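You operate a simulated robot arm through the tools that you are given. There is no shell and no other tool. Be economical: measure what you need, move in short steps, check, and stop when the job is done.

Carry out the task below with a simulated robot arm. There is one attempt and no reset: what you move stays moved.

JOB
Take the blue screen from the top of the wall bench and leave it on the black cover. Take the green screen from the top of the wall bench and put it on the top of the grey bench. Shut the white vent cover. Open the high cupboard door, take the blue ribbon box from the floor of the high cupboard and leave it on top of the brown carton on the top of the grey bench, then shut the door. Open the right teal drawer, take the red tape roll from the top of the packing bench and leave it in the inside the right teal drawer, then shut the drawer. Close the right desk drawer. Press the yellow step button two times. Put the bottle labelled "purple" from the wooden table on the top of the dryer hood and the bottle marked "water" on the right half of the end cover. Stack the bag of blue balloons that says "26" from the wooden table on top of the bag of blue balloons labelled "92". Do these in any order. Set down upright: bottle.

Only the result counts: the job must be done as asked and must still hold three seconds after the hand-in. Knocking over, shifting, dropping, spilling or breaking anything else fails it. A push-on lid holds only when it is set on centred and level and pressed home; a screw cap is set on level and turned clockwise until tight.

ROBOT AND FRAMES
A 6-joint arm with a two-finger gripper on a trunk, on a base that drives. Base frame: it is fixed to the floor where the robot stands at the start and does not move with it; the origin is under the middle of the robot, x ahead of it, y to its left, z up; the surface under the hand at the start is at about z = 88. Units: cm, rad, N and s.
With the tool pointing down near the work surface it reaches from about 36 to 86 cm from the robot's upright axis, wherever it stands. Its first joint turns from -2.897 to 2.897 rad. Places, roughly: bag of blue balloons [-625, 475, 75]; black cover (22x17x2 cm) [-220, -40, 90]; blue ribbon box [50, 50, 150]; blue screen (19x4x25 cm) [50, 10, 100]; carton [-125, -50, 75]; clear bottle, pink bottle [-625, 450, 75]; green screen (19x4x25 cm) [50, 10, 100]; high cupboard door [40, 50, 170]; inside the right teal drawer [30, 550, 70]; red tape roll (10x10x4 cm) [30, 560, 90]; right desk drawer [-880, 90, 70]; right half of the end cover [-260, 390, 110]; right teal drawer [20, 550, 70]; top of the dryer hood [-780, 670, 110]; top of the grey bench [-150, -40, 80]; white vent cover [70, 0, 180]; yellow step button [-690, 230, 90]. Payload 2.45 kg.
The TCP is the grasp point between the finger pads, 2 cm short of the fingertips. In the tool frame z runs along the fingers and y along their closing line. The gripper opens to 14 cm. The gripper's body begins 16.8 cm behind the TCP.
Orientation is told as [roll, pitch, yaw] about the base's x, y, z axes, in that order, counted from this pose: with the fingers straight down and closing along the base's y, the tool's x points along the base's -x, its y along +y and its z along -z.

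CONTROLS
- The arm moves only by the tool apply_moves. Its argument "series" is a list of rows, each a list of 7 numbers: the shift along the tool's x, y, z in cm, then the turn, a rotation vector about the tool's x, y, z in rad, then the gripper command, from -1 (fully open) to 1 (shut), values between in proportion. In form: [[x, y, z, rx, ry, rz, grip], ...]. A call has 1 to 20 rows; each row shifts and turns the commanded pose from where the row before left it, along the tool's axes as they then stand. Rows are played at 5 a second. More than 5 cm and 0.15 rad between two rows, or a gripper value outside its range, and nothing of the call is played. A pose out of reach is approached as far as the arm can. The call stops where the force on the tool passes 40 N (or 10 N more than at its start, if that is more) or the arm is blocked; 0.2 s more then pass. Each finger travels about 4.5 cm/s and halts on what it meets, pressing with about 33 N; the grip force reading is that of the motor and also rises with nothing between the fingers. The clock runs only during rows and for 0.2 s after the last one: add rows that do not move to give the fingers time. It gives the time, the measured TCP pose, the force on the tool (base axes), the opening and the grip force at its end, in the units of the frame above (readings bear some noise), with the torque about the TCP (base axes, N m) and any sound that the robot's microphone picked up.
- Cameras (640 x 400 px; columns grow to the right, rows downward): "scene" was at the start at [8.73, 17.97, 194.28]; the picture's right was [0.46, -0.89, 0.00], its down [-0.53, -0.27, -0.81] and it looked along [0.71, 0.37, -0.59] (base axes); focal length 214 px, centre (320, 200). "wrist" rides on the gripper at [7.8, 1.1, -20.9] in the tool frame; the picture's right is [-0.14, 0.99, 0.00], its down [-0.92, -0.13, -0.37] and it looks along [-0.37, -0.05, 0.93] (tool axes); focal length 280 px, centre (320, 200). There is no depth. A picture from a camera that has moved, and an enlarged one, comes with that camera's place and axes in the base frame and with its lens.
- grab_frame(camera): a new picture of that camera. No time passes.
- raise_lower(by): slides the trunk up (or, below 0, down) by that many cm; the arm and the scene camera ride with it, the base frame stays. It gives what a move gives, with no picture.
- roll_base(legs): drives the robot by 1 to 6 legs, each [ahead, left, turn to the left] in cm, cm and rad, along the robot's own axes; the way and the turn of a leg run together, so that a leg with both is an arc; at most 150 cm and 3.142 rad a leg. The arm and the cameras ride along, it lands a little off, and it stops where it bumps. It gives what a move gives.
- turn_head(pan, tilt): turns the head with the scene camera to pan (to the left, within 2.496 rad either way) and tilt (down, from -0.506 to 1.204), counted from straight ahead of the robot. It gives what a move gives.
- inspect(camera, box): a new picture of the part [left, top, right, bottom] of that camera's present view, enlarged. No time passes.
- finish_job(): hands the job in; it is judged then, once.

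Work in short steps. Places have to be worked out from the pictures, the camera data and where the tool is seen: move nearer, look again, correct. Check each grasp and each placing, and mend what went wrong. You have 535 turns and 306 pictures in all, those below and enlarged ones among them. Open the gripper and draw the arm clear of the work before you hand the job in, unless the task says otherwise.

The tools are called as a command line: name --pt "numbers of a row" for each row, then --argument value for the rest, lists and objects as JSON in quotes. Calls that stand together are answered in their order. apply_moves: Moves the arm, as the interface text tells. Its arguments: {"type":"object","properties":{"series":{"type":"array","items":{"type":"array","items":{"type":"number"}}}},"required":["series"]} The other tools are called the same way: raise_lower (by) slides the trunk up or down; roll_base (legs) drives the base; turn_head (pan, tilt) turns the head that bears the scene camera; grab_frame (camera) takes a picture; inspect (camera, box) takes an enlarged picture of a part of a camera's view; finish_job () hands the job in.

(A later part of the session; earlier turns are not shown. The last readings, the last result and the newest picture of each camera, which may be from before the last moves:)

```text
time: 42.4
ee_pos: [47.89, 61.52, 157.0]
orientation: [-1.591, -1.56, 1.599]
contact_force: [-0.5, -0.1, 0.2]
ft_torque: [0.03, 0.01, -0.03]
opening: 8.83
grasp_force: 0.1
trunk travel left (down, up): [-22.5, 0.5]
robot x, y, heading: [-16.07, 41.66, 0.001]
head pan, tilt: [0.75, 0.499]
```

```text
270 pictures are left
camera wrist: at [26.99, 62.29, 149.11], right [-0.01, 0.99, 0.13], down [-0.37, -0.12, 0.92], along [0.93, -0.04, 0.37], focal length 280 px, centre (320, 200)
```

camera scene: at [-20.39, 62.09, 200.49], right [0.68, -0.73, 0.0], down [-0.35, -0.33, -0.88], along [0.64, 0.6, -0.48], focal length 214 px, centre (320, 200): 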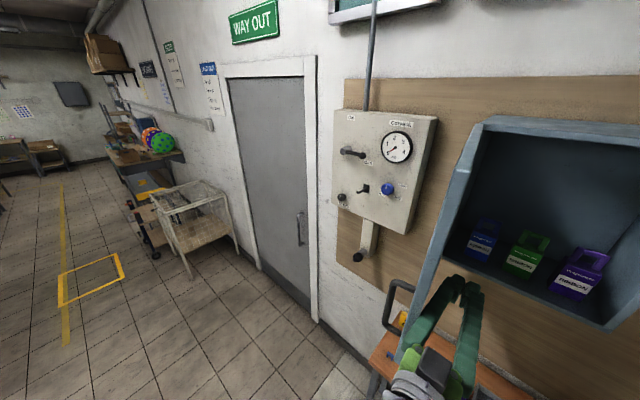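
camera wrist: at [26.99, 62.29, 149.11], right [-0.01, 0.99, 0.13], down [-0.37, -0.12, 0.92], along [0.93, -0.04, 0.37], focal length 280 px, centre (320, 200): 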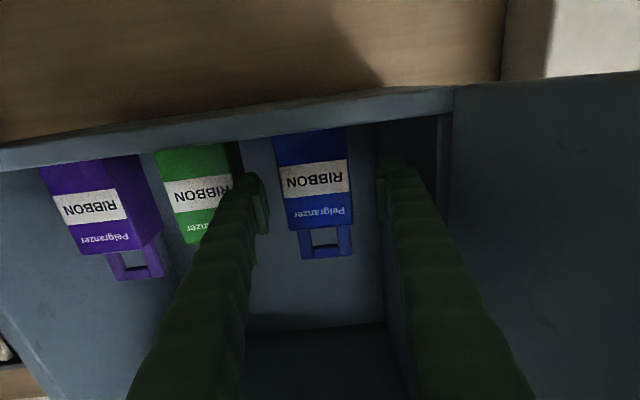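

Still well aligned. Advance 5 more and close.

apply_moves --pt "0 -0.3 2.5 0 0 0 -0.257" --pt "0 0 2.7 0 0 0 -0.257" --pt "0 0 0 0 0 0 0.2" --pt "0 0 0 0 0 0 0.4" --pt "0 0 0 0 0 0 0.4"

grab_frame --camera "wrist"

```text
time: 43.6
ee_pos: [52.88, 61.24, 157.27]
orientation: [-1.699, -1.559, 1.707]
contact_force: [1.7, 0.1, 2.2]
ft_torque: [0.08, -0.01, -0.01]
opening: 6.48
grasp_force: 33.1
trunk travel left (down, up): [-22.5, 0.5]
robot x, y, heading: [-16.19, 41.62, 0.002]
head pan, tilt: [0.75, 0.499]
```

```text
269 pictures are left
camera wrist: at [31.92, 62.14, 149.29], right [-0.01, 0.99, 0.13], down [-0.37, -0.12, 0.92], along [0.93, -0.04, 0.37], focal length 280 px, centre (320, 200)
```

wrist: 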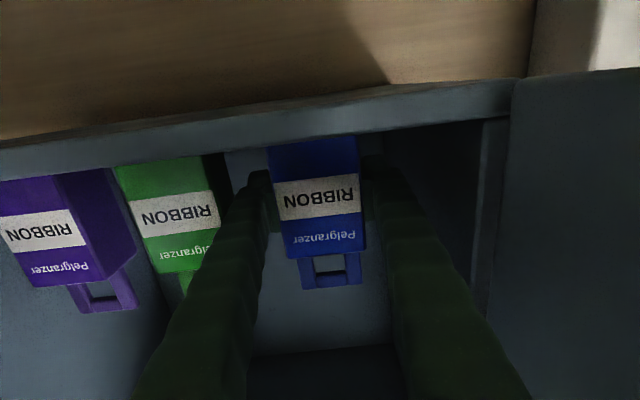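

Gripped (6.5 cm). Lift 2 cm and withdraw.

apply_moves --pt "-1 0 0 0 0 0 0.4" --pt "-1 0 0 0 0 0 0.4" --pt "0 0 -4 0 0 0 0.4" --pt "0 0 -4 0 0 0 0.4" --pt "0 0 -4 0 0 0 0.4"

grab_frame --camera "wrist"

```text
time: 44.8
ee_pos: [40.61, 60.77, 159.16]
orientation: [-1.836, -1.559, 1.845]
contact_force: [0.4, -0.8, -0.1]
ft_torque: [-0.02, 0.04, 0.05]
opening: 6.44
grasp_force: 32.9
trunk travel left (down, up): [-22.5, 0.5]
robot x, y, heading: [-16.25, 41.91, 0.003]
head pan, tilt: [0.75, 0.499]
```

```text
268 pictures are left
camera wrist: at [19.71, 61.47, 151.17], right [-0.01, 0.99, 0.13], down [-0.37, -0.12, 0.92], along [0.93, -0.04, 0.37], focal length 280 px, centre (320, 200)
```

wrist: 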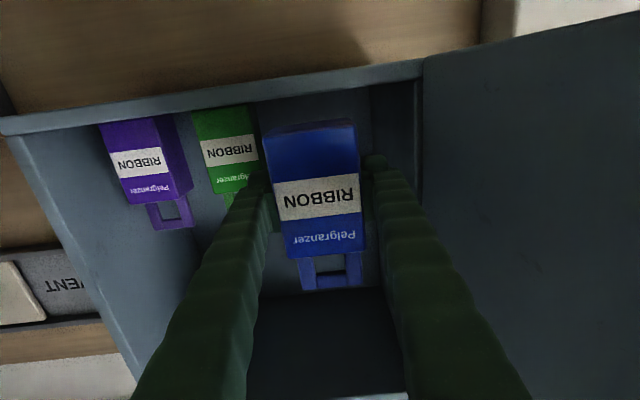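

Held. Back up 40 cm and look behind with the head.

roll_base --legs '[[-40, 0, 0]]'

turn_head --pan -2.4 --tilt 0.4

grab_frame --camera "scene"

turn_head --pan 2.4 --tilt 0.4

grab_frame --camera "scene"

```text
time: 47.3
ee_pos: [0.46, 61.14, 158.93]
orientation: [-1.712, -1.56, 1.726]
contact_force: [0.4, 0.1, -1.4]
ft_torque: [0.0, 0.01, -0.01]
opening: 6.48
grasp_force: 32.4
trunk travel left (down, up): [-22.5, 0.5]
robot x, y, heading: [-56.34, 41.62, 0.01]
head pan, tilt: [0.75, 0.499]
```

```text
time: 50.0
ee_pos: [0.45, 61.21, 158.89]
orientation: [-1.65, -1.559, 1.666]
contact_force: [-1.0, -0.2, -1.5]
ft_torque: [0.0, -0.04, 0.02]
opening: 6.45
grasp_force: 33.3
trunk travel left (down, up): [-22.5, 0.5]
robot x, y, heading: [-56.32, 41.9, 0.009]
head pan, tilt: [-2.4, 0.4]
```

```text
267 pictures are left
camera scene: at [-62.2, 49.39, 201.41], right [-0.68, 0.73, 0.0], down [0.28, 0.27, -0.92], along [-0.67, -0.63, -0.39], focal length 214 px, centre (320, 200)
```

scene: 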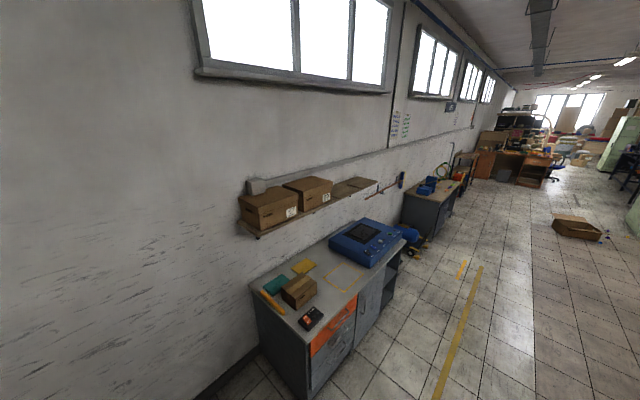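

```text
time: 53.8
ee_pos: [0.41, 61.09, 158.99]
orientation: [-1.652, -1.563, 1.666]
contact_force: [0.3, -0.5, -1.5]
ft_torque: [0.02, 0.0, -0.01]
opening: 6.45
grasp_force: 33.1
trunk travel left (down, up): [-22.5, 0.5]
robot x, y, heading: [-55.98, 41.73, 0.007]
head pan, tilt: [2.4, 0.4]
```

```text
266 pictures are left
camera scene: at [-62.29, 61.91, 201.41], right [0.67, 0.74, 0.0], down [0.29, -0.26, -0.92], along [-0.68, 0.62, -0.39], focal length 214 px, centre (320, 200)
```

scene: 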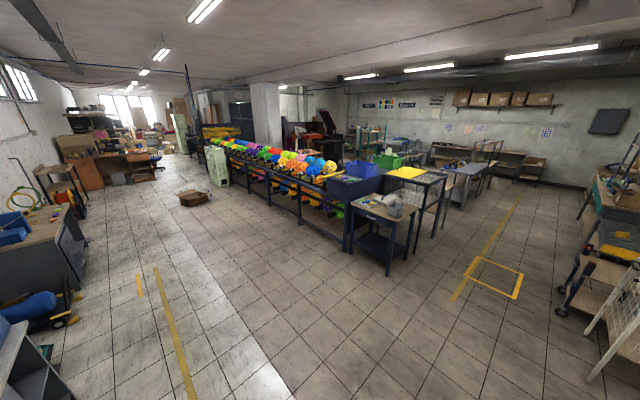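

The grey bench (facing +y) is along the window wall; carton near (−134, −39). I back off, turn right 90° and shift so the robot faces the bench.

roll_base --legs '[[-15, 0, 0], [0, 0, -1.571], [0, -70, 0]]'

turn_head --pan 0 --tilt 0.75

grab_frame --camera "scene"

```text
time: 65.2
ee_pos: [-123.06, -15.36, 158.99]
orientation: [-1.649, -1.559, 0.078]
contact_force: [-0.6, -0.1, -1.0]
ft_torque: [-0.01, -0.01, 0.01]
opening: 6.46
grasp_force: 32.8
trunk travel left (down, up): [-22.5, 0.5]
robot x, y, heading: [-141.58, 42.01, -1.58]
head pan, tilt: [2.4, 0.4]
```

```text
time: 67.5
ee_pos: [-123.08, -15.42, 159.03]
orientation: [-1.648, -1.561, 0.076]
contact_force: [-0.6, 0.5, -1.0]
ft_torque: [0.02, 0.01, -0.03]
opening: 6.47
grasp_force: 33.5
trunk travel left (down, up): [-22.5, 0.5]
robot x, y, heading: [-141.83, 41.96, -1.582]
head pan, tilt: [0.0, 0.75]
```

```text
265 pictures are left
camera scene: at [-127.76, 32.2, 198.3], right [-1.0, 0.01, 0.0], down [0.0, 0.68, -0.73], along [0.0, -0.73, -0.68], focal length 214 px, centre (320, 200)
```

scene: 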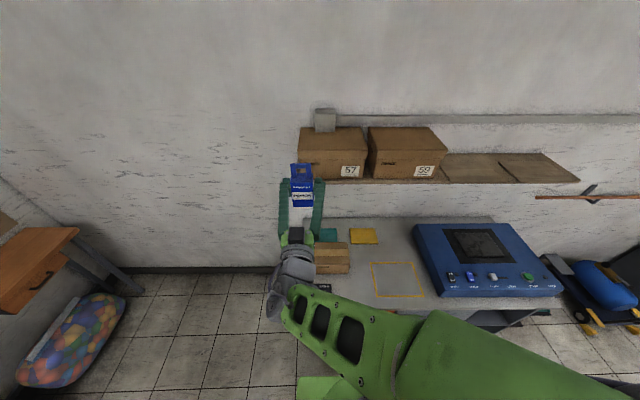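

I zoom in on the bench area around the carton.

inspect --camera "scene" --box '[270, 200, 430, 300]'

```text
4.00 times, centred on (350, 250) of scene
camera zoom: at [-127.76, 32.2, 198.3], right [-1.0, 0.01, 0.0], down [0.0, 0.68, -0.73], along [0.0, -0.73, -0.68], focal length 858 px, centre (200, 0)
```

zoom: 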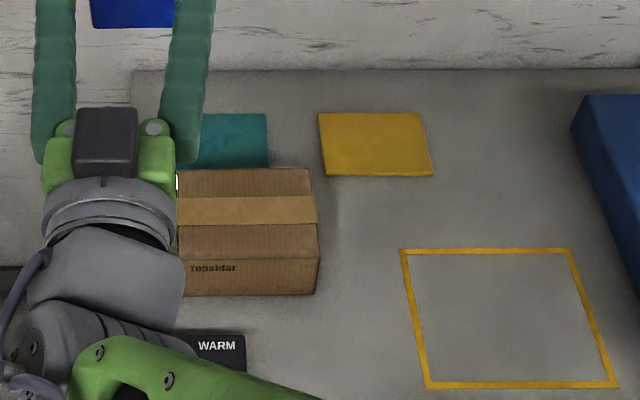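

Lower the trunk 22 cm: gives nearer work height and a second view for parallax.

raise_lower --by -22

inspect --camera "scene" --box '[260, 200, 460, 325]'

```text
time: 69.8
ee_pos: [-123.1, -15.33, 137.05]
orientation: [-1.657, -1.56, 0.089]
contact_force: [0.6, -0.5, -0.8]
ft_torque: [0.02, 0.04, 0.0]
opening: 6.48
grasp_force: 32.8
trunk travel left (down, up): [-0.5, 22.5]
robot x, y, heading: [-141.87, 41.73, -1.573]
head pan, tilt: [0.0, 0.75]
```

```text
3.20 times, centred on (360, 262) of scene
camera zoom: at [-127.76, 32.21, 176.31], right [-1.0, 0.01, 0.0], down [0.0, 0.68, -0.73], along [-0.01, -0.73, -0.68], focal length 686 px, centre (192, 0)
```

zoom: 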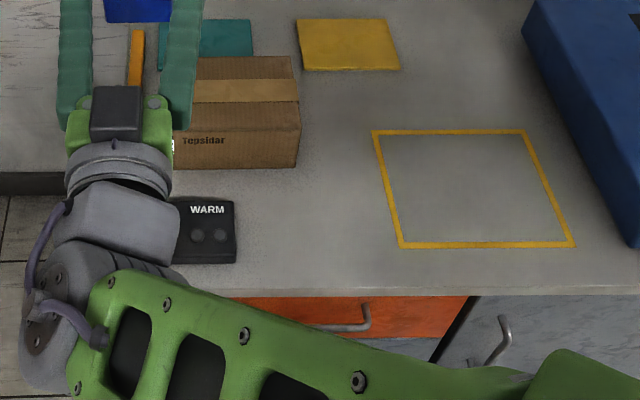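

Bench top z≈79.3, carton top z≈90, centre about (−134, −38.5). Roll forward 18, then lower toward it, shifting 11 cm to the robot's right.

roll_base --legs '[[18, 0, 0]]'

apply_moves --pt "2 -3 0 0 0 0 0.4" --pt "2 -3 0 0 0 0 0.4" --pt "2 -3 0 0 0 0 0.4" --pt "4 -2 0 0 0 0 0.4" --pt "4 0 0 0 0 0 0.4" --pt "4 0 0 0 0 0 0.4" --pt "4 0 0 0 0 0 0.4" --pt "4 0 0 0 0 0 0.4"

grab_frame --camera "scene"

```text
time: 71.3
ee_pos: [-123.06, -32.87, 137.0]
orientation: [-1.586, -1.56, 0.018]
contact_force: [-0.1, -0.1, -1.9]
ft_torque: [-0.02, 0.01, 0.01]
opening: 6.45
grasp_force: 32.9
trunk travel left (down, up): [-0.5, 22.5]
robot x, y, heading: [-141.83, 24.15, -1.578]
head pan, tilt: [0.0, 0.75]
```

```text
time: 73.1
ee_pos: [-127.64, -41.9, 119.41]
orientation: [-1.219, -1.535, -0.357]
contact_force: [-0.6, -0.2, -1.5]
ft_torque: [-0.07, 0.03, 0.01]
opening: 6.45
grasp_force: 32.8
out of reach, approached as far as the arm can: row 1, 2, 3, 4, 5, 6, 7, 8
trunk travel left (down, up): [-0.5, 22.5]
robot x, y, heading: [-141.85, 24.15, -1.577]
head pan, tilt: [0.0, 0.75]
```

```text
262 pictures are left
camera scene: at [-127.85, 14.75, 176.29], right [-1.0, 0.01, 0.0], down [0.0, 0.68, -0.73], along [0.0, -0.73, -0.68], focal length 214 px, centre (320, 200)
```

scene: 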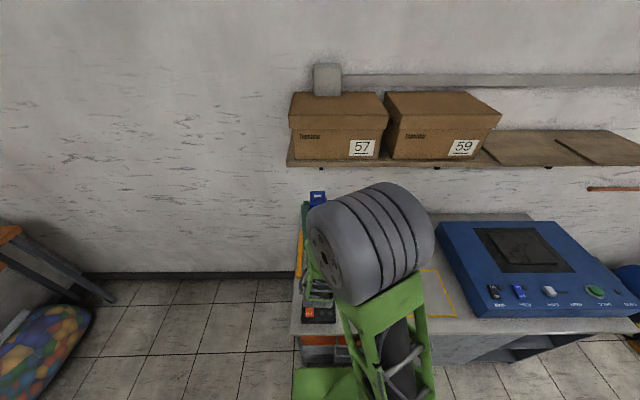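

The pose is cramped (arm folded too near). I roll back 22 cm and look at reach again with a more extended arm.

roll_base --legs '[[-22, 0, 0]]'

apply_moves --pt "0 0 4 0 -0.035 0 0.4" --pt "0 0 4 0 0 0 0.4" --pt "0 0 4 0 0 0 0.4" --pt "0 0 3 0 0 0 0.4" --pt "4 0 0 0 0 0 0.4" --pt "4 0 0 0 0 0 0.4" --pt "4 0 0 0 0 0 0.4"

grab_frame --camera "scene"

```text
time: 74.8
ee_pos: [-127.9, -19.69, 119.59]
orientation: [-1.251, -1.537, -0.332]
contact_force: [0.7, 0.1, -0.6]
ft_torque: [0.0, 0.0, 0.0]
opening: 6.45
grasp_force: 32.7
trunk travel left (down, up): [-0.5, 22.5]
robot x, y, heading: [-141.4, 46.61, -1.583]
head pan, tilt: [0.0, 0.75]
```

```text
time: 76.4
ee_pos: [-127.47, -35.73, 108.67]
orientation: [-1.908, -1.513, 0.316]
contact_force: [-0.3, 0.1, -1.7]
ft_torque: [0.01, 0.05, -0.01]
opening: 6.42
grasp_force: 32.8
out of reach, approached as far as the arm can: row 6, 7
trunk travel left (down, up): [-0.5, 22.5]
robot x, y, heading: [-141.56, 46.55, -1.586]
head pan, tilt: [0.0, 0.75]
```

```text
261 pictures are left
camera scene: at [-127.74, 37.04, 176.29], right [-1.0, 0.01, 0.0], down [0.01, 0.68, -0.73], along [-0.01, -0.73, -0.68], focal length 214 px, centre (320, 200)
```

scene: 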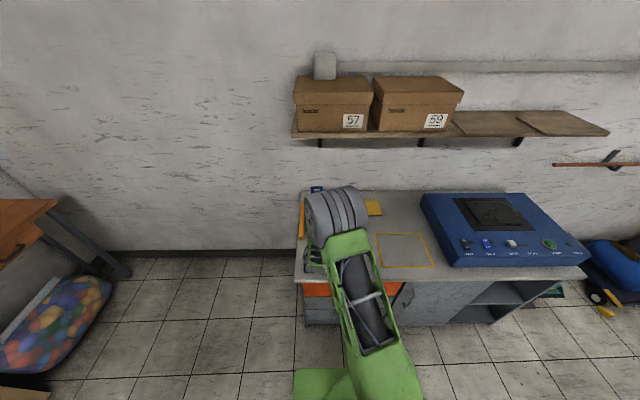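

Horizontal placing is out of reach that low. I'll instead lay the box flat: rotate the tool to point down while pulling back and up.

apply_moves --pt "-1.39 0 -1.89 0 0.15 0 0.4" --pt "-1.09 0 -2.07 0 0.15 0 0.4" --pt "-0.77 0 -2.21 0 0.15 0 0.4" --pt "-0.43 0 -2.3 0 0.15 0 0.4" --pt "-0.08 0 -2.34 0 0.15 0 0.4" --pt "0.27 0 -2.33 0 0.15 0 0.4" --pt "0.62 0 -2.26 0 0.15 0 0.4" --pt "0.95 0 -2.14 0 0.15 0 0.4" --pt "1.26 0 -1.98 0 0.15 0 0.4" --pt "1.54 0 -1.77 0 0.15 0 0.4"

grab_frame --camera "wrist"

```text
time: 78.6
ee_pos: [-126.58, -16.64, 121.86]
orientation: [-0.032, -0.092, -1.578]
contact_force: [0.0, 0.1, -1.3]
ft_torque: [-0.01, 0.02, -0.02]
opening: 6.46
grasp_force: 32.6
trunk travel left (down, up): [-0.5, 22.5]
robot x, y, heading: [-141.9, 46.52, -1.583]
head pan, tilt: [0.0, 0.75]
```

```text
260 pictures are left
camera wrist: at [-124.66, -6.95, 141.87], right [0.99, -0.15, -0.02], down [-0.12, -0.88, 0.46], along [-0.08, -0.45, -0.89], focal length 280 px, centre (320, 200)
```

wrist: 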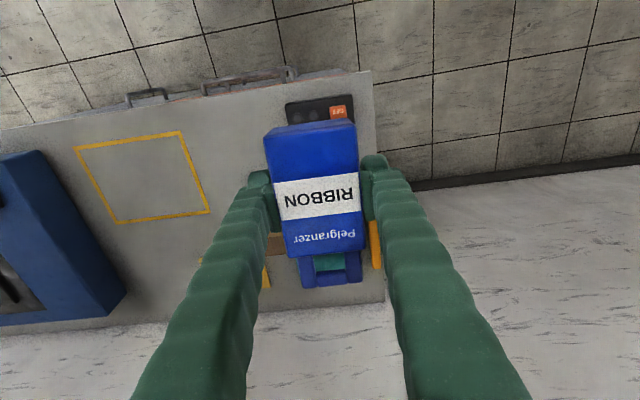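

Fix tilt, roll forward 22 and shift 7.5 cm right (−x) to be over the carton, then look.

roll_base --legs '[[22, 0, 0]]'

apply_moves --pt "0 -3.7 0 -0.032 0.092 0 0.4" --pt "0 -3.7 0 0 0 0 0.4" --pt "0 0 4 0 0 0 0.4" --pt "0 0 4 0 0 0 0.4"

grab_frame --camera "wrist"

grab_frame --camera "scene"

```text
time: 80.2
ee_pos: [-127.34, -38.25, 121.85]
orientation: [-0.036, -0.093, -1.585]
contact_force: [-0.1, 0.0, -3.4]
ft_torque: [0.02, -0.01, 0.03]
opening: 6.44
grasp_force: 33.0
trunk travel left (down, up): [-0.5, 22.5]
robot x, y, heading: [-141.9, 25.11, -1.581]
head pan, tilt: [0.0, 0.75]
```

```text
time: 81.2
ee_pos: [-134.89, -37.99, 114.05]
orientation: [-0.001, -0.003, -1.585]
contact_force: [-0.3, -0.4, -1.2]
ft_torque: [0.05, -0.01, 0.03]
opening: 6.44
grasp_force: 33.1
trunk travel left (down, up): [-0.5, 22.5]
robot x, y, heading: [-141.54, 25.03, -1.587]
head pan, tilt: [0.0, 0.75]
```

```text
259 pictures are left
camera wrist: at [-133.6, -30.18, 134.83], right [0.99, -0.15, 0.0], down [-0.14, -0.92, 0.37], along [-0.06, -0.37, -0.93], focal length 280 px, centre (320, 200)
```

wrist: 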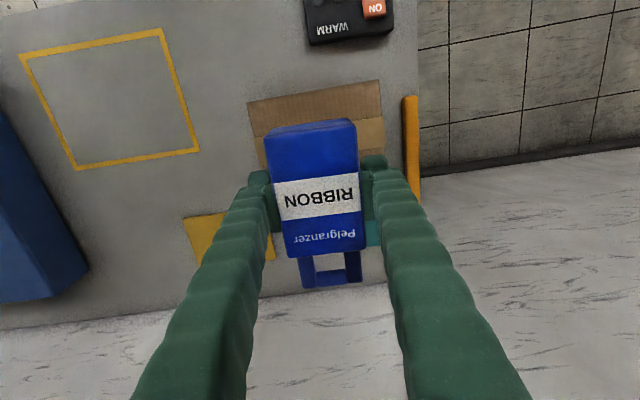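

```text
258 pictures are left
camera scene: at [-128.07, 15.45, 176.29], right [-1.0, 0.02, 0.0], down [0.01, 0.68, -0.73], along [-0.01, -0.73, -0.68], focal length 214 px, centre (320, 200)
```

scene: 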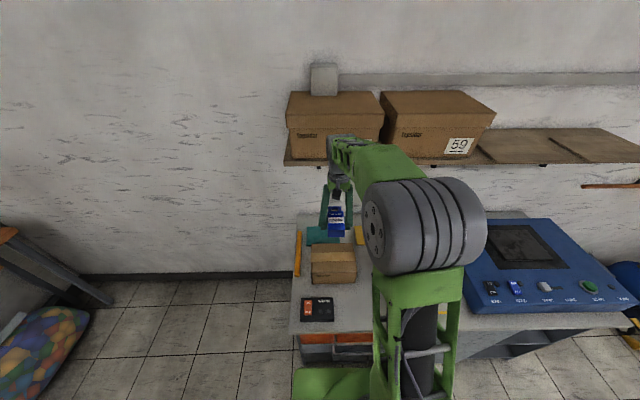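

Box is right above the carton (centre −134.8, −38.3). Descend.

apply_moves --pt "0 0 4 0 0 0 0.4" --pt "0 0 4 0 0 0 0.4" --pt "0 0 4 0 0 0 0.4" --pt "0 0 4 0 0 0 0.4" --pt "0 0 3 0 0 0 0.4"

inspect --camera "scene" --box '[270, 200, 430, 300]'

```text
time: 82.4
ee_pos: [-134.72, -38.24, 95.11]
orientation: [-0.002, -0.004, -1.584]
contact_force: [-0.8, 0.3, -0.7]
ft_torque: [0.04, 0.02, -0.01]
opening: 6.46
grasp_force: 33.3
trunk travel left (down, up): [-0.5, 22.5]
robot x, y, heading: [-142.13, 24.88, -1.589]
head pan, tilt: [0.0, 0.75]
```

```text
4.00 times, centred on (350, 250) of scene
camera zoom: at [-128.08, 15.49, 176.3], right [-1.0, 0.02, 0.0], down [0.01, 0.68, -0.73], along [-0.01, -0.73, -0.68], focal length 858 px, centre (200, 0)
```

zoom: 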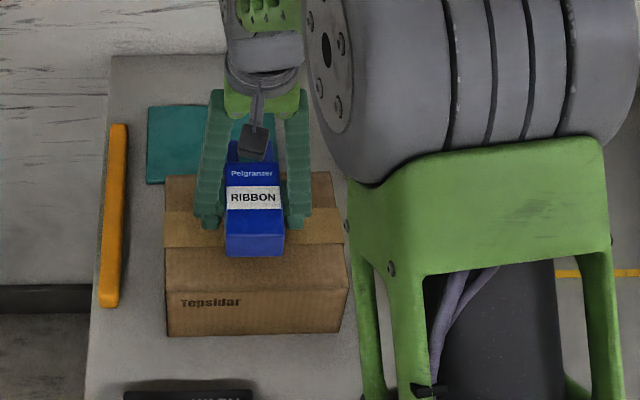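

apply_moves --pt "0 0 0.8 0 0 0 0.4" --pt "0 0 0.6 0 0 0 0.4" --pt "0 0 0.5 0 0 0 0.4" --pt "0 0 0.4 0 0 0 0.4"

```text
time: 83.4
ee_pos: [-134.67, -38.0, 92.84]
orientation: [-0.001, -0.005, -1.584]
contact_force: [-2.2, 4.5, 15.1]
ft_torque: [0.14, -0.23, 0.05]
opening: 6.45
grasp_force: 32.8
trunk travel left (down, up): [-0.5, 22.5]
robot x, y, heading: [-141.73, 25.21, -1.586]
head pan, tilt: [0.0, 0.75]
```

Contact made (15 N up). Release and lift.

apply_moves --pt "0 0 0 0 0 0 -0.2" --pt "0 0 0 0 0 0 -0.4" --pt "0 0 0 0 0 0 -0.4" --pt "0 0 -3 0 0 0 -0.4" --pt "0 0 -5 0 0 0 -0.4" --pt "0 0 -5 0 0 0 -0.4" --pt "0 0 -5 0 0 0 -0.4" --pt "0 0 -4 0 0 0 -0.4"

grab_frame --camera "wrist"

```text
time: 85.2
ee_pos: [-134.58, -37.74, 114.94]
orientation: [-0.003, -0.003, -1.584]
contact_force: [0.3, -0.6, 0.3]
ft_torque: [-0.03, -0.02, 0.02]
opening: 9.82
grasp_force: 0.0
trunk travel left (down, up): [-0.5, 22.5]
robot x, y, heading: [-141.82, 25.11, -1.587]
head pan, tilt: [0.0, 0.75]
```

```text
256 pictures are left
camera wrist: at [-133.28, -29.97, 135.8], right [0.99, -0.15, 0.0], down [-0.14, -0.92, 0.37], along [-0.06, -0.37, -0.93], focal length 280 px, centre (320, 200)
```

wrist: 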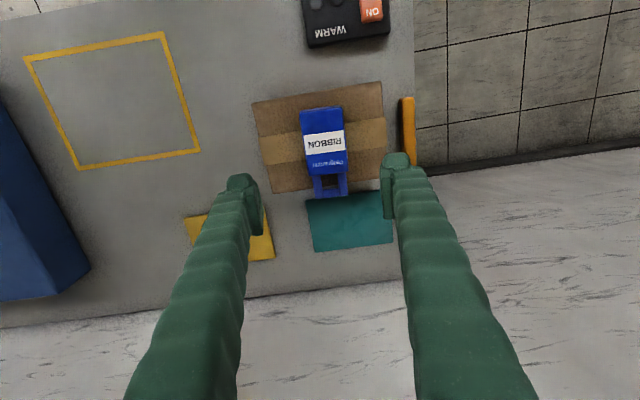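

The ribbon box rests on the carton. Now return to shut the cupboard door: back off, turn to face +x, raise the trunk.

roll_base --legs '[[-30, 0, 0], [0, 0, 1.585], [60, 15, 0]]'

raise_lower --by 22

turn_head --pan 0.2 --tilt 0.4

grab_frame --camera "scene"

```text
time: 94.1
ee_pos: [-18.87, 74.72, 114.98]
orientation: [-0.002, 0.0, -0.022]
contact_force: [0.9, 0.7, -0.2]
ft_torque: [0.0, 0.01, 0.0]
opening: 9.79
grasp_force: 0.1
trunk travel left (down, up): [-0.5, 22.5]
robot x, y, heading: [-81.53, 67.98, -0.021]
head pan, tilt: [0.0, 0.75]
```

```text
time: 96.4
ee_pos: [-18.8, 74.77, 136.87]
orientation: [-0.001, -0.003, -0.022]
contact_force: [0.3, 0.6, -0.5]
ft_torque: [-0.02, 0.0, -0.01]
opening: 9.79
grasp_force: 0.1
trunk travel left (down, up): [-22.5, 0.5]
robot x, y, heading: [-81.39, 68.3, -0.023]
head pan, tilt: [0.0, 0.75]
```

```text
time: 97.2
ee_pos: [-18.82, 74.75, 136.85]
orientation: [-0.003, -0.003, -0.021]
contact_force: [-0.2, -0.2, 1.3]
ft_torque: [0.01, 0.02, -0.01]
opening: 9.79
grasp_force: 0.0
trunk travel left (down, up): [-22.5, 0.5]
robot x, y, heading: [-82.06, 67.98, -0.027]
head pan, tilt: [0.201, 0.4]
```

```text
255 pictures are left
camera scene: at [-71.37, 83.43, 201.4], right [0.18, -0.98, 0.0], down [-0.38, -0.07, -0.92], along [0.91, 0.16, -0.39], focal length 214 px, centre (320, 200)
```

scene: 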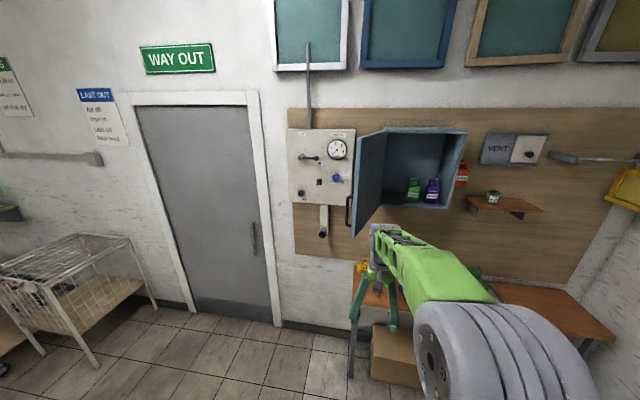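

Door is open ~105°, edge near (6, 82). I turn the tool forward, rise to z≈172 and shift left to y≈91, staying back at x≈−19.

apply_moves --pt "0 1.5 -3.2 0 -0.15 0 1" --pt "-0.48 1.5 -3.16 0 -0.15 0 1" --pt "-0.95 1.5 -3.06 0 -0.15 0 1" --pt "-1.39 1.5 -2.88 0 -0.15 0 1" --pt "-1.81 1.5 -2.64 0 -0.15 0 1" --pt "-2.18 1.5 -2.34 0 -0.15 0 1" --pt "-2.51 1.5 -1.99 0 -0.15 0 1" --pt "-2.78 1.5 -1.59 0 -0.15 0 1" --pt "-2.98 1.5 -1.16 0 -0.15 0 1" --pt "-3.12 1.5 -0.7 0 -0.15 0 1" --pt "-3.19 1.5 -0.23 0 -0.071 0 1"

roll_base --legs '[[27, 4, 0.02]]'

grab_frame --camera "wrist"

grab_frame --camera "scene"

```text
time: 99.6
ee_pos: [-18.73, 91.83, 172.21]
orientation: [-2.661, -1.567, 2.639]
contact_force: [0.6, 0.2, -0.1]
ft_torque: [-0.01, -0.01, 0.01]
opening: 0.01
grasp_force: 29.1
trunk travel left (down, up): [-22.5, 0.5]
robot x, y, heading: [-81.64, 67.95, -0.02]
head pan, tilt: [0.201, 0.4]
```

```text
time: 101.5
ee_pos: [7.74, 96.74, 172.02]
orientation: [-2.168, -1.567, 2.169]
contact_force: [0.2, 0.0, -0.9]
ft_torque: [0.0, -0.03, -0.01]
opening: 0.0
grasp_force: 29.5
trunk travel left (down, up): [-22.5, 0.5]
robot x, y, heading: [-54.85, 71.54, -0.004]
head pan, tilt: [0.201, 0.4]
```

```text
254 pictures are left
camera wrist: at [-13.02, 97.71, 164.26], right [0.0, 0.99, 0.14], down [-0.37, -0.13, 0.92], along [0.93, -0.05, 0.37], focal length 280 px, centre (320, 200)
```

wrist: 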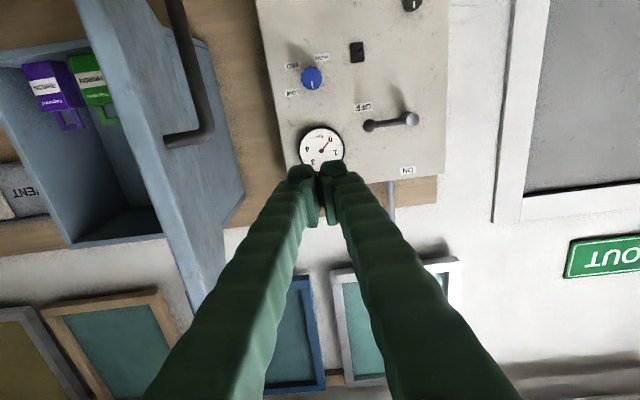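

```text
253 pictures are left
camera scene: at [-44.69, 87.38, 201.4], right [0.2, -0.98, 0.0], down [-0.38, -0.08, -0.92], along [0.9, 0.18, -0.39], focal length 214 px, centre (320, 200)
```

scene: 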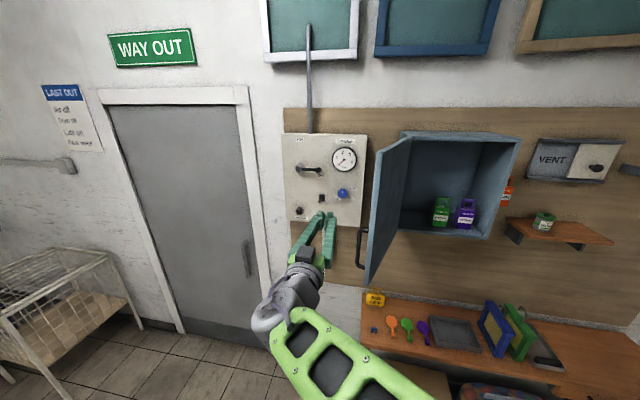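

Advance 5 cm beside the door's outer face (above the handle) and push −y in steps.

apply_moves --pt "0 0 5 0 0 0 1" --pt "0 -3 0 0 0 0 1" --pt "0 -2 0 0 0 0 1" --pt "0 -1.5 0 0 0 0 1" --pt "0 -1.5 0 0 0 0 1" --pt "0 -1.5 0 0 0 0 1" --pt "0 -1.5 0 0 0 0 1" --pt "0 -1.5 0 0 0 0 1" --pt "0 -1.5 0 0 0 0 1" --pt "0 -1.5 0 0 0 0 1" --pt "0 -1.5 0 0 0 0 1"

grab_frame --camera "wrist"

```text
time: 104.0
ee_pos: [12.82, 79.62, 172.17]
orientation: [-2.507, -1.568, 2.506]
contact_force: [0.7, 0.4, -0.1]
ft_torque: [0.02, 0.01, 0.0]
opening: 0.01
grasp_force: 29.2
trunk travel left (down, up): [-22.5, 0.5]
robot x, y, heading: [-54.82, 71.57, -0.003]
head pan, tilt: [0.201, 0.4]
```

```text
252 pictures are left
camera wrist: at [-8.02, 80.62, 164.25], right [0.0, 0.99, 0.14], down [-0.37, -0.13, 0.92], along [0.93, -0.05, 0.37], focal length 280 px, centre (320, 200)
```

wrist: 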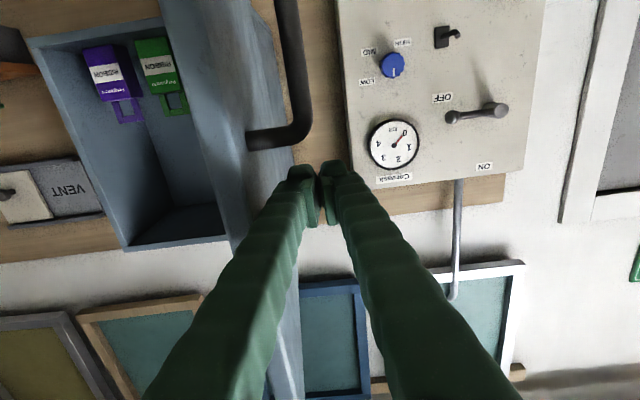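

Not yet touching. I push by rolling the base right, 14 cm.

roll_base --legs '[[0, -14, 0]]'

grab_frame --camera "wrist"

```text
time: 105.8
ee_pos: [12.78, 66.51, 172.07]
orientation: [-2.517, -1.566, 2.52]
contact_force: [-0.4, 0.5, -0.6]
ft_torque: [-0.01, 0.01, 0.04]
opening: 0.0
grasp_force: 29.7
trunk travel left (down, up): [-22.5, 0.5]
robot x, y, heading: [-55.21, 58.08, -0.001]
head pan, tilt: [0.201, 0.4]
```

```text
251 pictures are left
camera wrist: at [-8.04, 67.28, 164.25], right [0.0, 0.99, 0.14], down [-0.37, -0.13, 0.92], along [0.93, -0.05, 0.37], focal length 280 px, centre (320, 200)
```

wrist: 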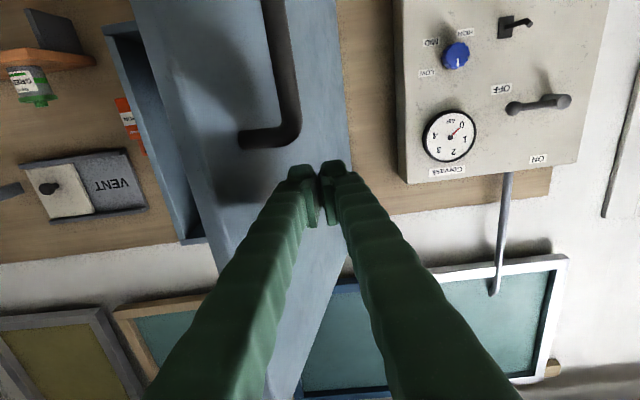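

Door is swinging shut. Continue along the arc with the base.

roll_base --legs '[[3, -10, 0], [8, -9, 0]]'

grab_frame --camera "wrist"

```text
time: 108.4
ee_pos: [24.15, 47.35, 172.13]
orientation: [-2.43, -1.569, 2.435]
contact_force: [0.1, 0.1, -0.4]
ft_torque: [-0.01, 0.0, 0.02]
opening: 0.0
grasp_force: 29.4
trunk travel left (down, up): [-22.5, 0.5]
robot x, y, heading: [-43.75, 39.04, 0.002]
head pan, tilt: [0.201, 0.4]
```

```text
250 pictures are left
camera wrist: at [3.31, 48.32, 164.23], right [0.0, 0.99, 0.14], down [-0.37, -0.13, 0.92], along [0.93, -0.05, 0.37], focal length 280 px, centre (320, 200)
```

wrist: 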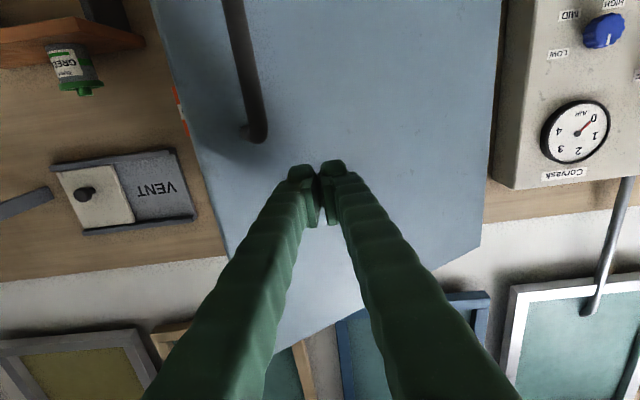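

Now push straight forward with the arm, drifting right, until the door stops.

apply_moves --pt "0 -1 2 0 0 0 1" --pt "0 -1 2 0 0 0 1" --pt "0 -1 2 0 0 0 1" --pt "0 -0.5 2 0 0 0 1" --pt "0 -0.5 2 0 0 0 1" --pt "0 0 2 0 0 0 1" --pt "0 0 2 0 0 0 1" --pt "0 0 1.5 0 0 0 1" --pt "0 0 1.5 0 0 0 1" --pt "0 0 1.5 0 0 0 1" --pt "0 0 1.5 0 0 0 1"

grab_frame --camera "wrist"

grab_frame --camera "scene"

```text
time: 110.6
ee_pos: [41.07, 43.69, 172.25]
orientation: [-0.663, -1.567, 0.658]
contact_force: [-39.4, -2.4, -1.6]
ft_torque: [-0.03, -0.01, 0.04]
opening: 0.59
grasp_force: 29.8
trunk travel left (down, up): [-22.5, 0.5]
robot x, y, heading: [-43.56, 39.02, -0.002]
head pan, tilt: [0.201, 0.4]
stopped in row 11: the force on the tool passed its limit at 55 N (the readings are from after the stop); the commanded pose is now the measured one
```

```text
249 pictures are left
camera wrist: at [20.24, 44.69, 164.55], right [0.0, 0.99, 0.14], down [-0.37, -0.12, 0.92], along [0.93, -0.05, 0.36], focal length 280 px, centre (320, 200)
```

wrist: 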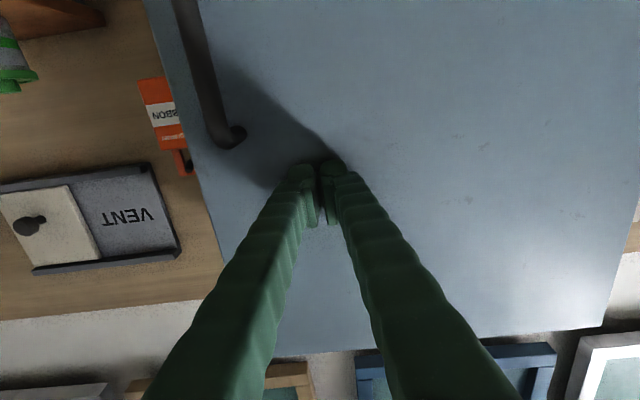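

```text
248 pictures are left
camera scene: at [-34.68, 54.96, 201.47], right [0.2, -0.98, 0.0], down [-0.38, -0.08, -0.92], along [0.9, 0.18, -0.38], focal length 214 px, centre (320, 200)
```

scene: 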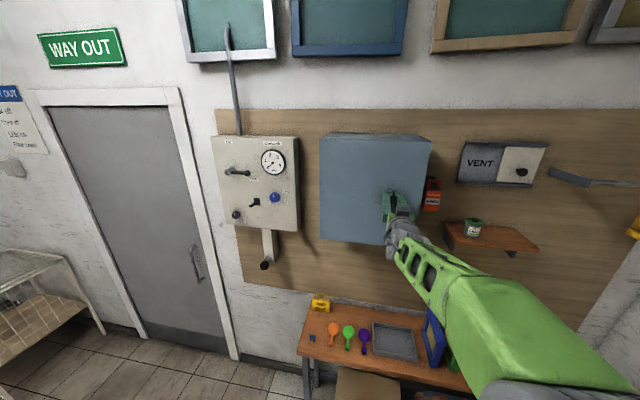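

Door pushed shut against its stop. Retract, roll right, and check it from the side.

apply_moves --pt "0 0 -5 0 0 0 1" --pt "0 0 -5 0 0 0 1" --pt "0 0 -5 0 0 0 1" --pt "0 0 -3 0 0 0 1"

roll_base --legs '[[0, -39, 0]]'

apply_moves --pt "3.2 0 0 0 0.15 0 -1" --pt "3.16 0 0.48 0 0.15 0 -1" --pt "3.06 0 0.95 0 0.15 0 -1" --pt "2.88 0 1.39 0 0.15 0 -1" --pt "2.64 0 1.81 0 0.15 0 -1" --pt "2.34 0 2.18 0 0.15 0 -1" --pt "1.99 0 2.51 0 0.15 0 -1" --pt "1.59 0 2.78 0 0.15 0 -1" --pt "1.16 0 2.98 0 0.15 0 -1" --pt "0.7 0 3.12 0 0.15 0 -1" --pt "0.23 0 3.19 0 0.07 0 -1"

grab_frame --camera "scene"

grab_frame --camera "wrist"

```text
time: 111.6
ee_pos: [24.49, 43.48, 172.08]
orientation: [-0.284, -1.562, 0.277]
contact_force: [0.2, -0.4, 0.1]
ft_torque: [0.0, 0.01, -0.01]
opening: 0.0
grasp_force: 29.4
trunk travel left (down, up): [-22.5, 0.5]
robot x, y, heading: [-43.99, 39.08, -0.001]
head pan, tilt: [0.201, 0.4]
```

```text
time: 115.5
ee_pos: [24.54, 4.82, 172.14]
orientation: [-0.238, -1.562, 0.235]
contact_force: [0.1, 0.2, -0.4]
ft_torque: [0.01, 0.02, 0.02]
opening: 0.01
grasp_force: 29.4
trunk travel left (down, up): [-22.5, 0.5]
robot x, y, heading: [-43.64, 0.16, -0.003]
head pan, tilt: [0.201, 0.4]
```

```text
time: 117.9
ee_pos: [24.09, 4.48, 136.86]
orientation: [-0.003, 0.009, -0.004]
contact_force: [-0.3, 0.4, 0.2]
ft_torque: [-0.01, 0.0, 0.01]
opening: 13.97
grasp_force: 0.1
trunk travel left (down, up): [-22.5, 0.5]
robot x, y, heading: [-43.79, 0.24, 0.002]
head pan, tilt: [0.201, 0.4]
```

```text
247 pictures are left
camera scene: at [-33.57, 16.26, 201.4], right [0.2, -0.98, 0.0], down [-0.38, -0.08, -0.92], along [0.9, 0.18, -0.39], focal length 214 px, centre (320, 200)
```

scene: 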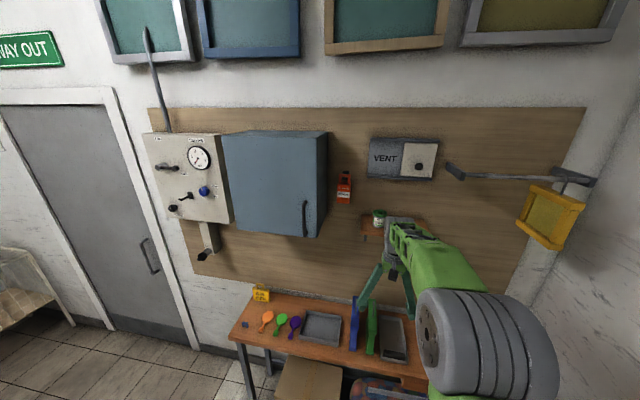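

```text
246 pictures are left
camera wrist: at [16.58, 5.66, 157.77], right [0.14, 0.99, 0.0], down [0.92, -0.13, 0.36], along [0.36, -0.05, -0.93], focal length 280 px, centre (320, 200)
```

wrist: 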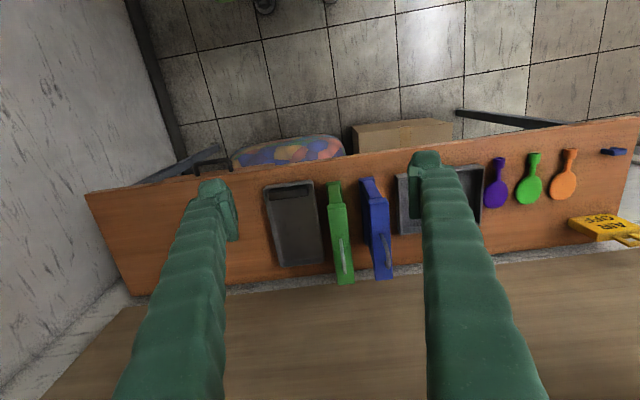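

Door looks shut; I zoom to be sure.

inspect --camera "scene" --box '[220, 120, 380, 245]'

```text
3.20 times, centred on (300, 182) of scene
camera zoom: at [-33.57, 16.26, 201.4], right [0.2, -0.98, 0.0], down [-0.38, -0.08, -0.92], along [0.9, 0.18, -0.39], focal length 686 px, centre (384, 256)
```

zoom: 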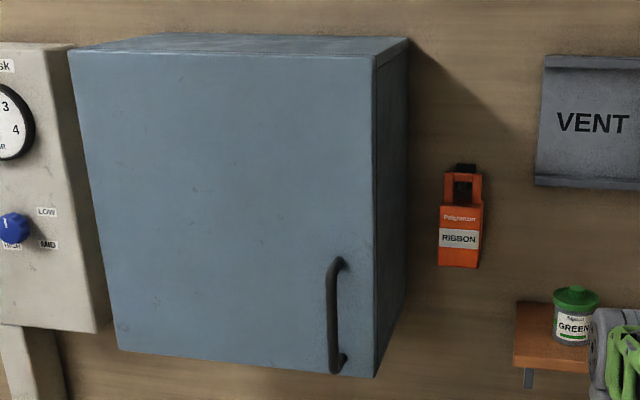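

Shut. Pull the hand back 18 cm and roll ahead 38 cm toward the bench, shifted for the blue screen.

apply_moves --pt "4.5 2 0 0 0 0 0.3" --pt "4.5 2 0 0 0 0 0.3" --pt "4.5 2 0 0 0 0 0.3" --pt "4.5 2 0 0 0 0 0.3"

roll_base --legs '[[38, 0, 0]]'

grab_frame --camera "wrist"

```text
time: 118.9
ee_pos: [5.86, 12.81, 137.16]
orientation: [-0.001, 0.004, -0.005]
contact_force: [-0.6, -0.4, 0.3]
ft_torque: [-0.03, -0.04, 0.0]
opening: 5.16
grasp_force: 0.1
trunk travel left (down, up): [-22.5, 0.5]
robot x, y, heading: [-43.68, 0.51, 0.003]
head pan, tilt: [0.201, 0.4]
```

```text
time: 121.3
ee_pos: [43.89, 11.82, 137.04]
orientation: [-0.003, 0.008, -0.019]
contact_force: [1.4, 0.2, 0.4]
ft_torque: [-0.01, 0.09, 0.01]
opening: 4.89
grasp_force: 0.0
trunk travel left (down, up): [-22.5, 0.5]
robot x, y, heading: [-5.82, -0.21, -0.015]
head pan, tilt: [0.201, 0.4]
```

```text
244 pictures are left
camera wrist: at [36.37, 13.0, 157.93], right [0.16, 0.99, 0.0], down [0.92, -0.15, 0.36], along [0.36, -0.06, -0.93], focal length 280 px, centre (320, 200)
```

wrist: 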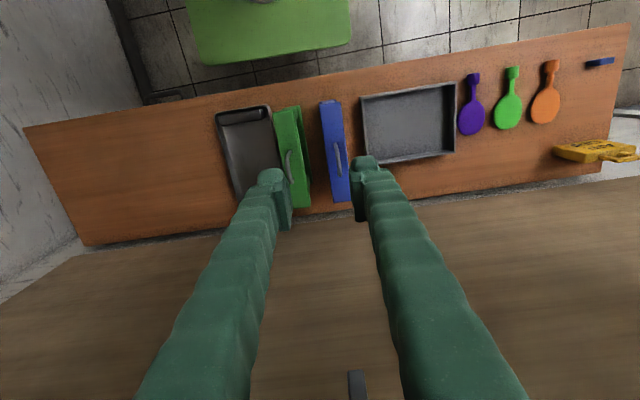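

Handle of the blue screen at about (47.5, 14.2, 112). Align and descend with the gripper half-open to 5 cm.

apply_moves --pt "-4 2.3 0 0 0 -0.019 0.3" --pt "0 0 5 0 0 0 0.3" --pt "0 0 5 0 0 0 0.3" --pt "0 0 5 0 0 0 0.3"

grab_frame --camera "wrist"

```text
time: 121.9
ee_pos: [48.0, 13.87, 134.98]
orientation: [-0.001, -0.004, -0.002]
contact_force: [-0.1, -0.5, 0.4]
ft_torque: [0.04, -0.05, -0.03]
opening: 4.86
grasp_force: 0.2
trunk travel left (down, up): [-22.5, 0.5]
robot x, y, heading: [-6.74, 0.14, -0.013]
head pan, tilt: [0.201, 0.4]
stopped in row 2: the force on the tool passed its limit at 103 N (the readings are from after the stop); the commanded pose is now the measured one
```

```text
243 pictures are left
camera wrist: at [40.28, 14.99, 155.77], right [0.14, 0.99, 0.0], down [0.92, -0.13, 0.37], along [0.37, -0.05, -0.93], focal length 280 px, centre (320, 200)
```

wrist: 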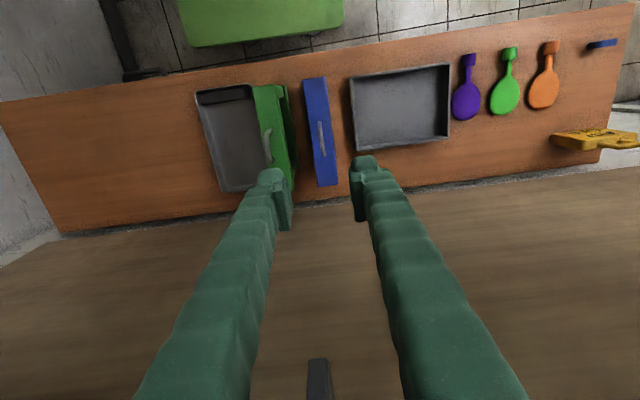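

The hand body caught the wall shelf's front edge from above. I back off, check the jar, and use a tilted approach (tool leaning back 0.5 rad).

apply_moves --pt "1 0 -2 0 0 0 0.3" --pt "4 0 0 0 0 0 0.3" --pt "4 0 0 0 0 0 0.3" --pt "0 0 0 0 -0.15 0 0.3" --pt "0 0 0 0 -0.15 0 0.3" --pt "0 0 0 0 -0.15 0 0.3" --pt "0 0 0 0 -0.05 0 0.3"

grab_frame --camera "scene"

grab_frame --camera "wrist"

```text
time: 123.5
ee_pos: [39.35, 14.07, 136.83]
orientation: [0.0, -0.501, -0.003]
contact_force: [-1.4, -0.2, -0.5]
ft_torque: [0.01, -0.01, 0.0]
opening: 4.89
grasp_force: 0.1
trunk travel left (down, up): [-22.5, 0.5]
robot x, y, heading: [-5.97, 0.11, -0.013]
head pan, tilt: [0.201, 0.4]
```

```text
242 pictures are left
camera scene: at [4.3, 15.84, 201.41], right [0.18, -0.98, 0.0], down [-0.38, -0.07, -0.92], along [0.91, 0.17, -0.39], focal length 214 px, centre (320, 200)
```

scene: 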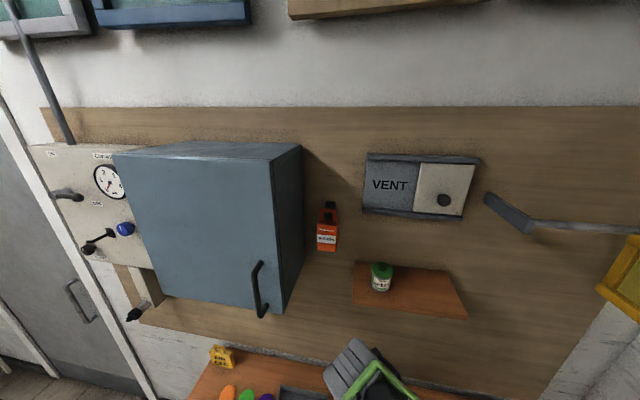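

```text
241 pictures are left
camera wrist: at [22.42, 15.09, 151.36], right [0.12, 0.99, 0.07], down [0.63, -0.13, 0.77], along [0.77, -0.05, -0.64], focal length 280 px, centre (320, 200)
```

wrist: 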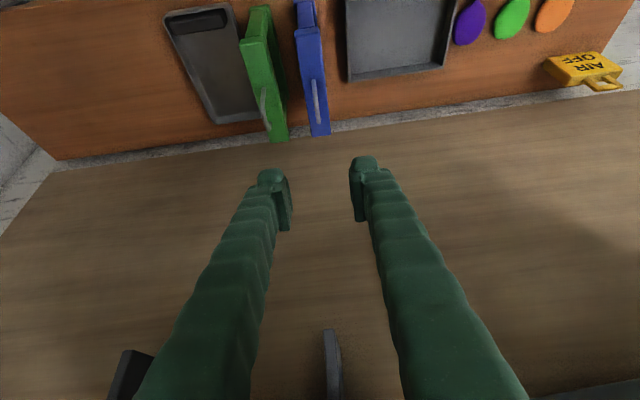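

Jar undisturbed. Descend to z≈117, moving over the handle.

apply_moves --pt "1.92 0 3.51 0 0 0 0.3" --pt "1.92 0 3.51 0 0 0 0.3" --pt "1.92 0 3.51 0 0 0 0.3" --pt "1.92 0 3.51 0 0 0 0.3" --pt "1.92 0 3.51 0 0 0 0.3" --pt "-3.5 0 1.92 0 0 0 0.3" --pt "-3.6 0 1.96 0 0 0 0.3"

grab_frame --camera "wrist"

```text
time: 125.1
ee_pos: [50.58, 15.96, 117.77]
orientation: [-0.003, -0.498, 0.001]
contact_force: [-0.7, 0.3, -0.7]
ft_torque: [-0.01, 0.03, 0.0]
opening: 4.93
grasp_force: 0.1
out of reach, approached as far as the arm can: row 3, 4, 5
trunk travel left (down, up): [-22.5, 0.5]
robot x, y, heading: [-6.15, 0.33, -0.015]
head pan, tilt: [0.201, 0.4]
```

```text
240 pictures are left
camera wrist: at [33.68, 17.01, 132.33], right [0.12, 0.99, 0.06], down [0.63, -0.13, 0.77], along [0.77, -0.05, -0.64], focal length 280 px, centre (320, 200)
```

wrist: 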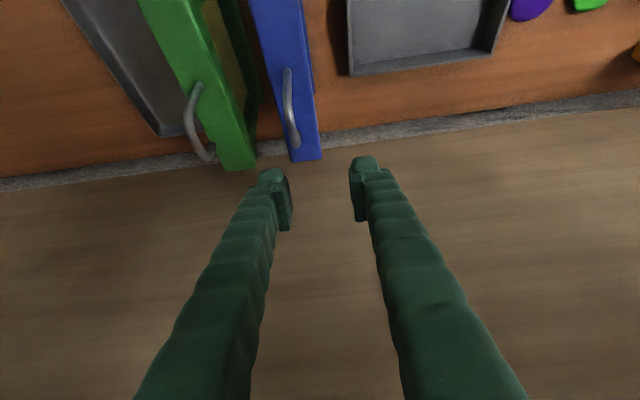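

Drifted due to near-reach limits. Roll back 10 cm for a better working distance, then correct: forward 7, right 1.9.

roll_base --legs '[[-10, 0, 0.013]]'

apply_moves --pt "-3 -1 1.64 0 0 0 0.3" --pt "-3 -0.9 1.64 0 0 0 0.3" --pt "0.7 0 1.2 0 0 0 0.3"

grab_frame --camera "wrist"

```text
time: 126.2
ee_pos: [40.16, 16.6, 117.96]
orientation: [-0.001, -0.504, 0.01]
contact_force: [-0.5, -0.6, 0.9]
ft_torque: [-0.04, -0.04, 0.0]
opening: 4.88
grasp_force: 0.0
trunk travel left (down, up): [-22.5, 0.5]
robot x, y, heading: [-16.14, 0.38, -0.0]
head pan, tilt: [0.201, 0.4]
```

```text
time: 127.0
ee_pos: [46.89, 14.76, 116.64]
orientation: [0.001, -0.5, 0.01]
contact_force: [0.4, -0.5, 0.0]
ft_torque: [-0.03, 0.0, 0.03]
opening: 4.88
grasp_force: 0.0
trunk travel left (down, up): [-22.5, 0.5]
robot x, y, heading: [-16.13, 0.19, -0.006]
head pan, tilt: [0.201, 0.4]
```

```text
239 pictures are left
camera wrist: at [30.01, 15.62, 131.15], right [0.11, 0.99, 0.07], down [0.63, -0.12, 0.77], along [0.77, -0.04, -0.64], focal length 280 px, centre (320, 200)
```

wrist: 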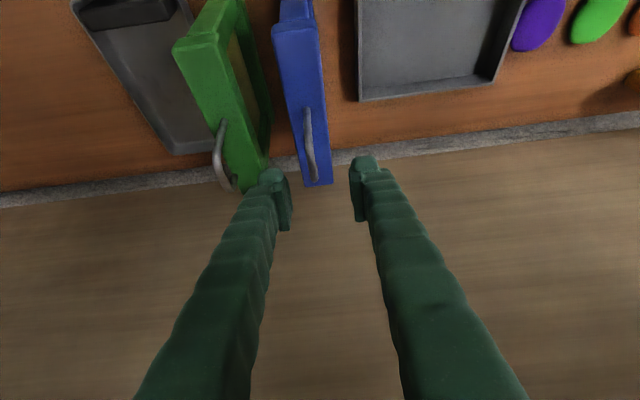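

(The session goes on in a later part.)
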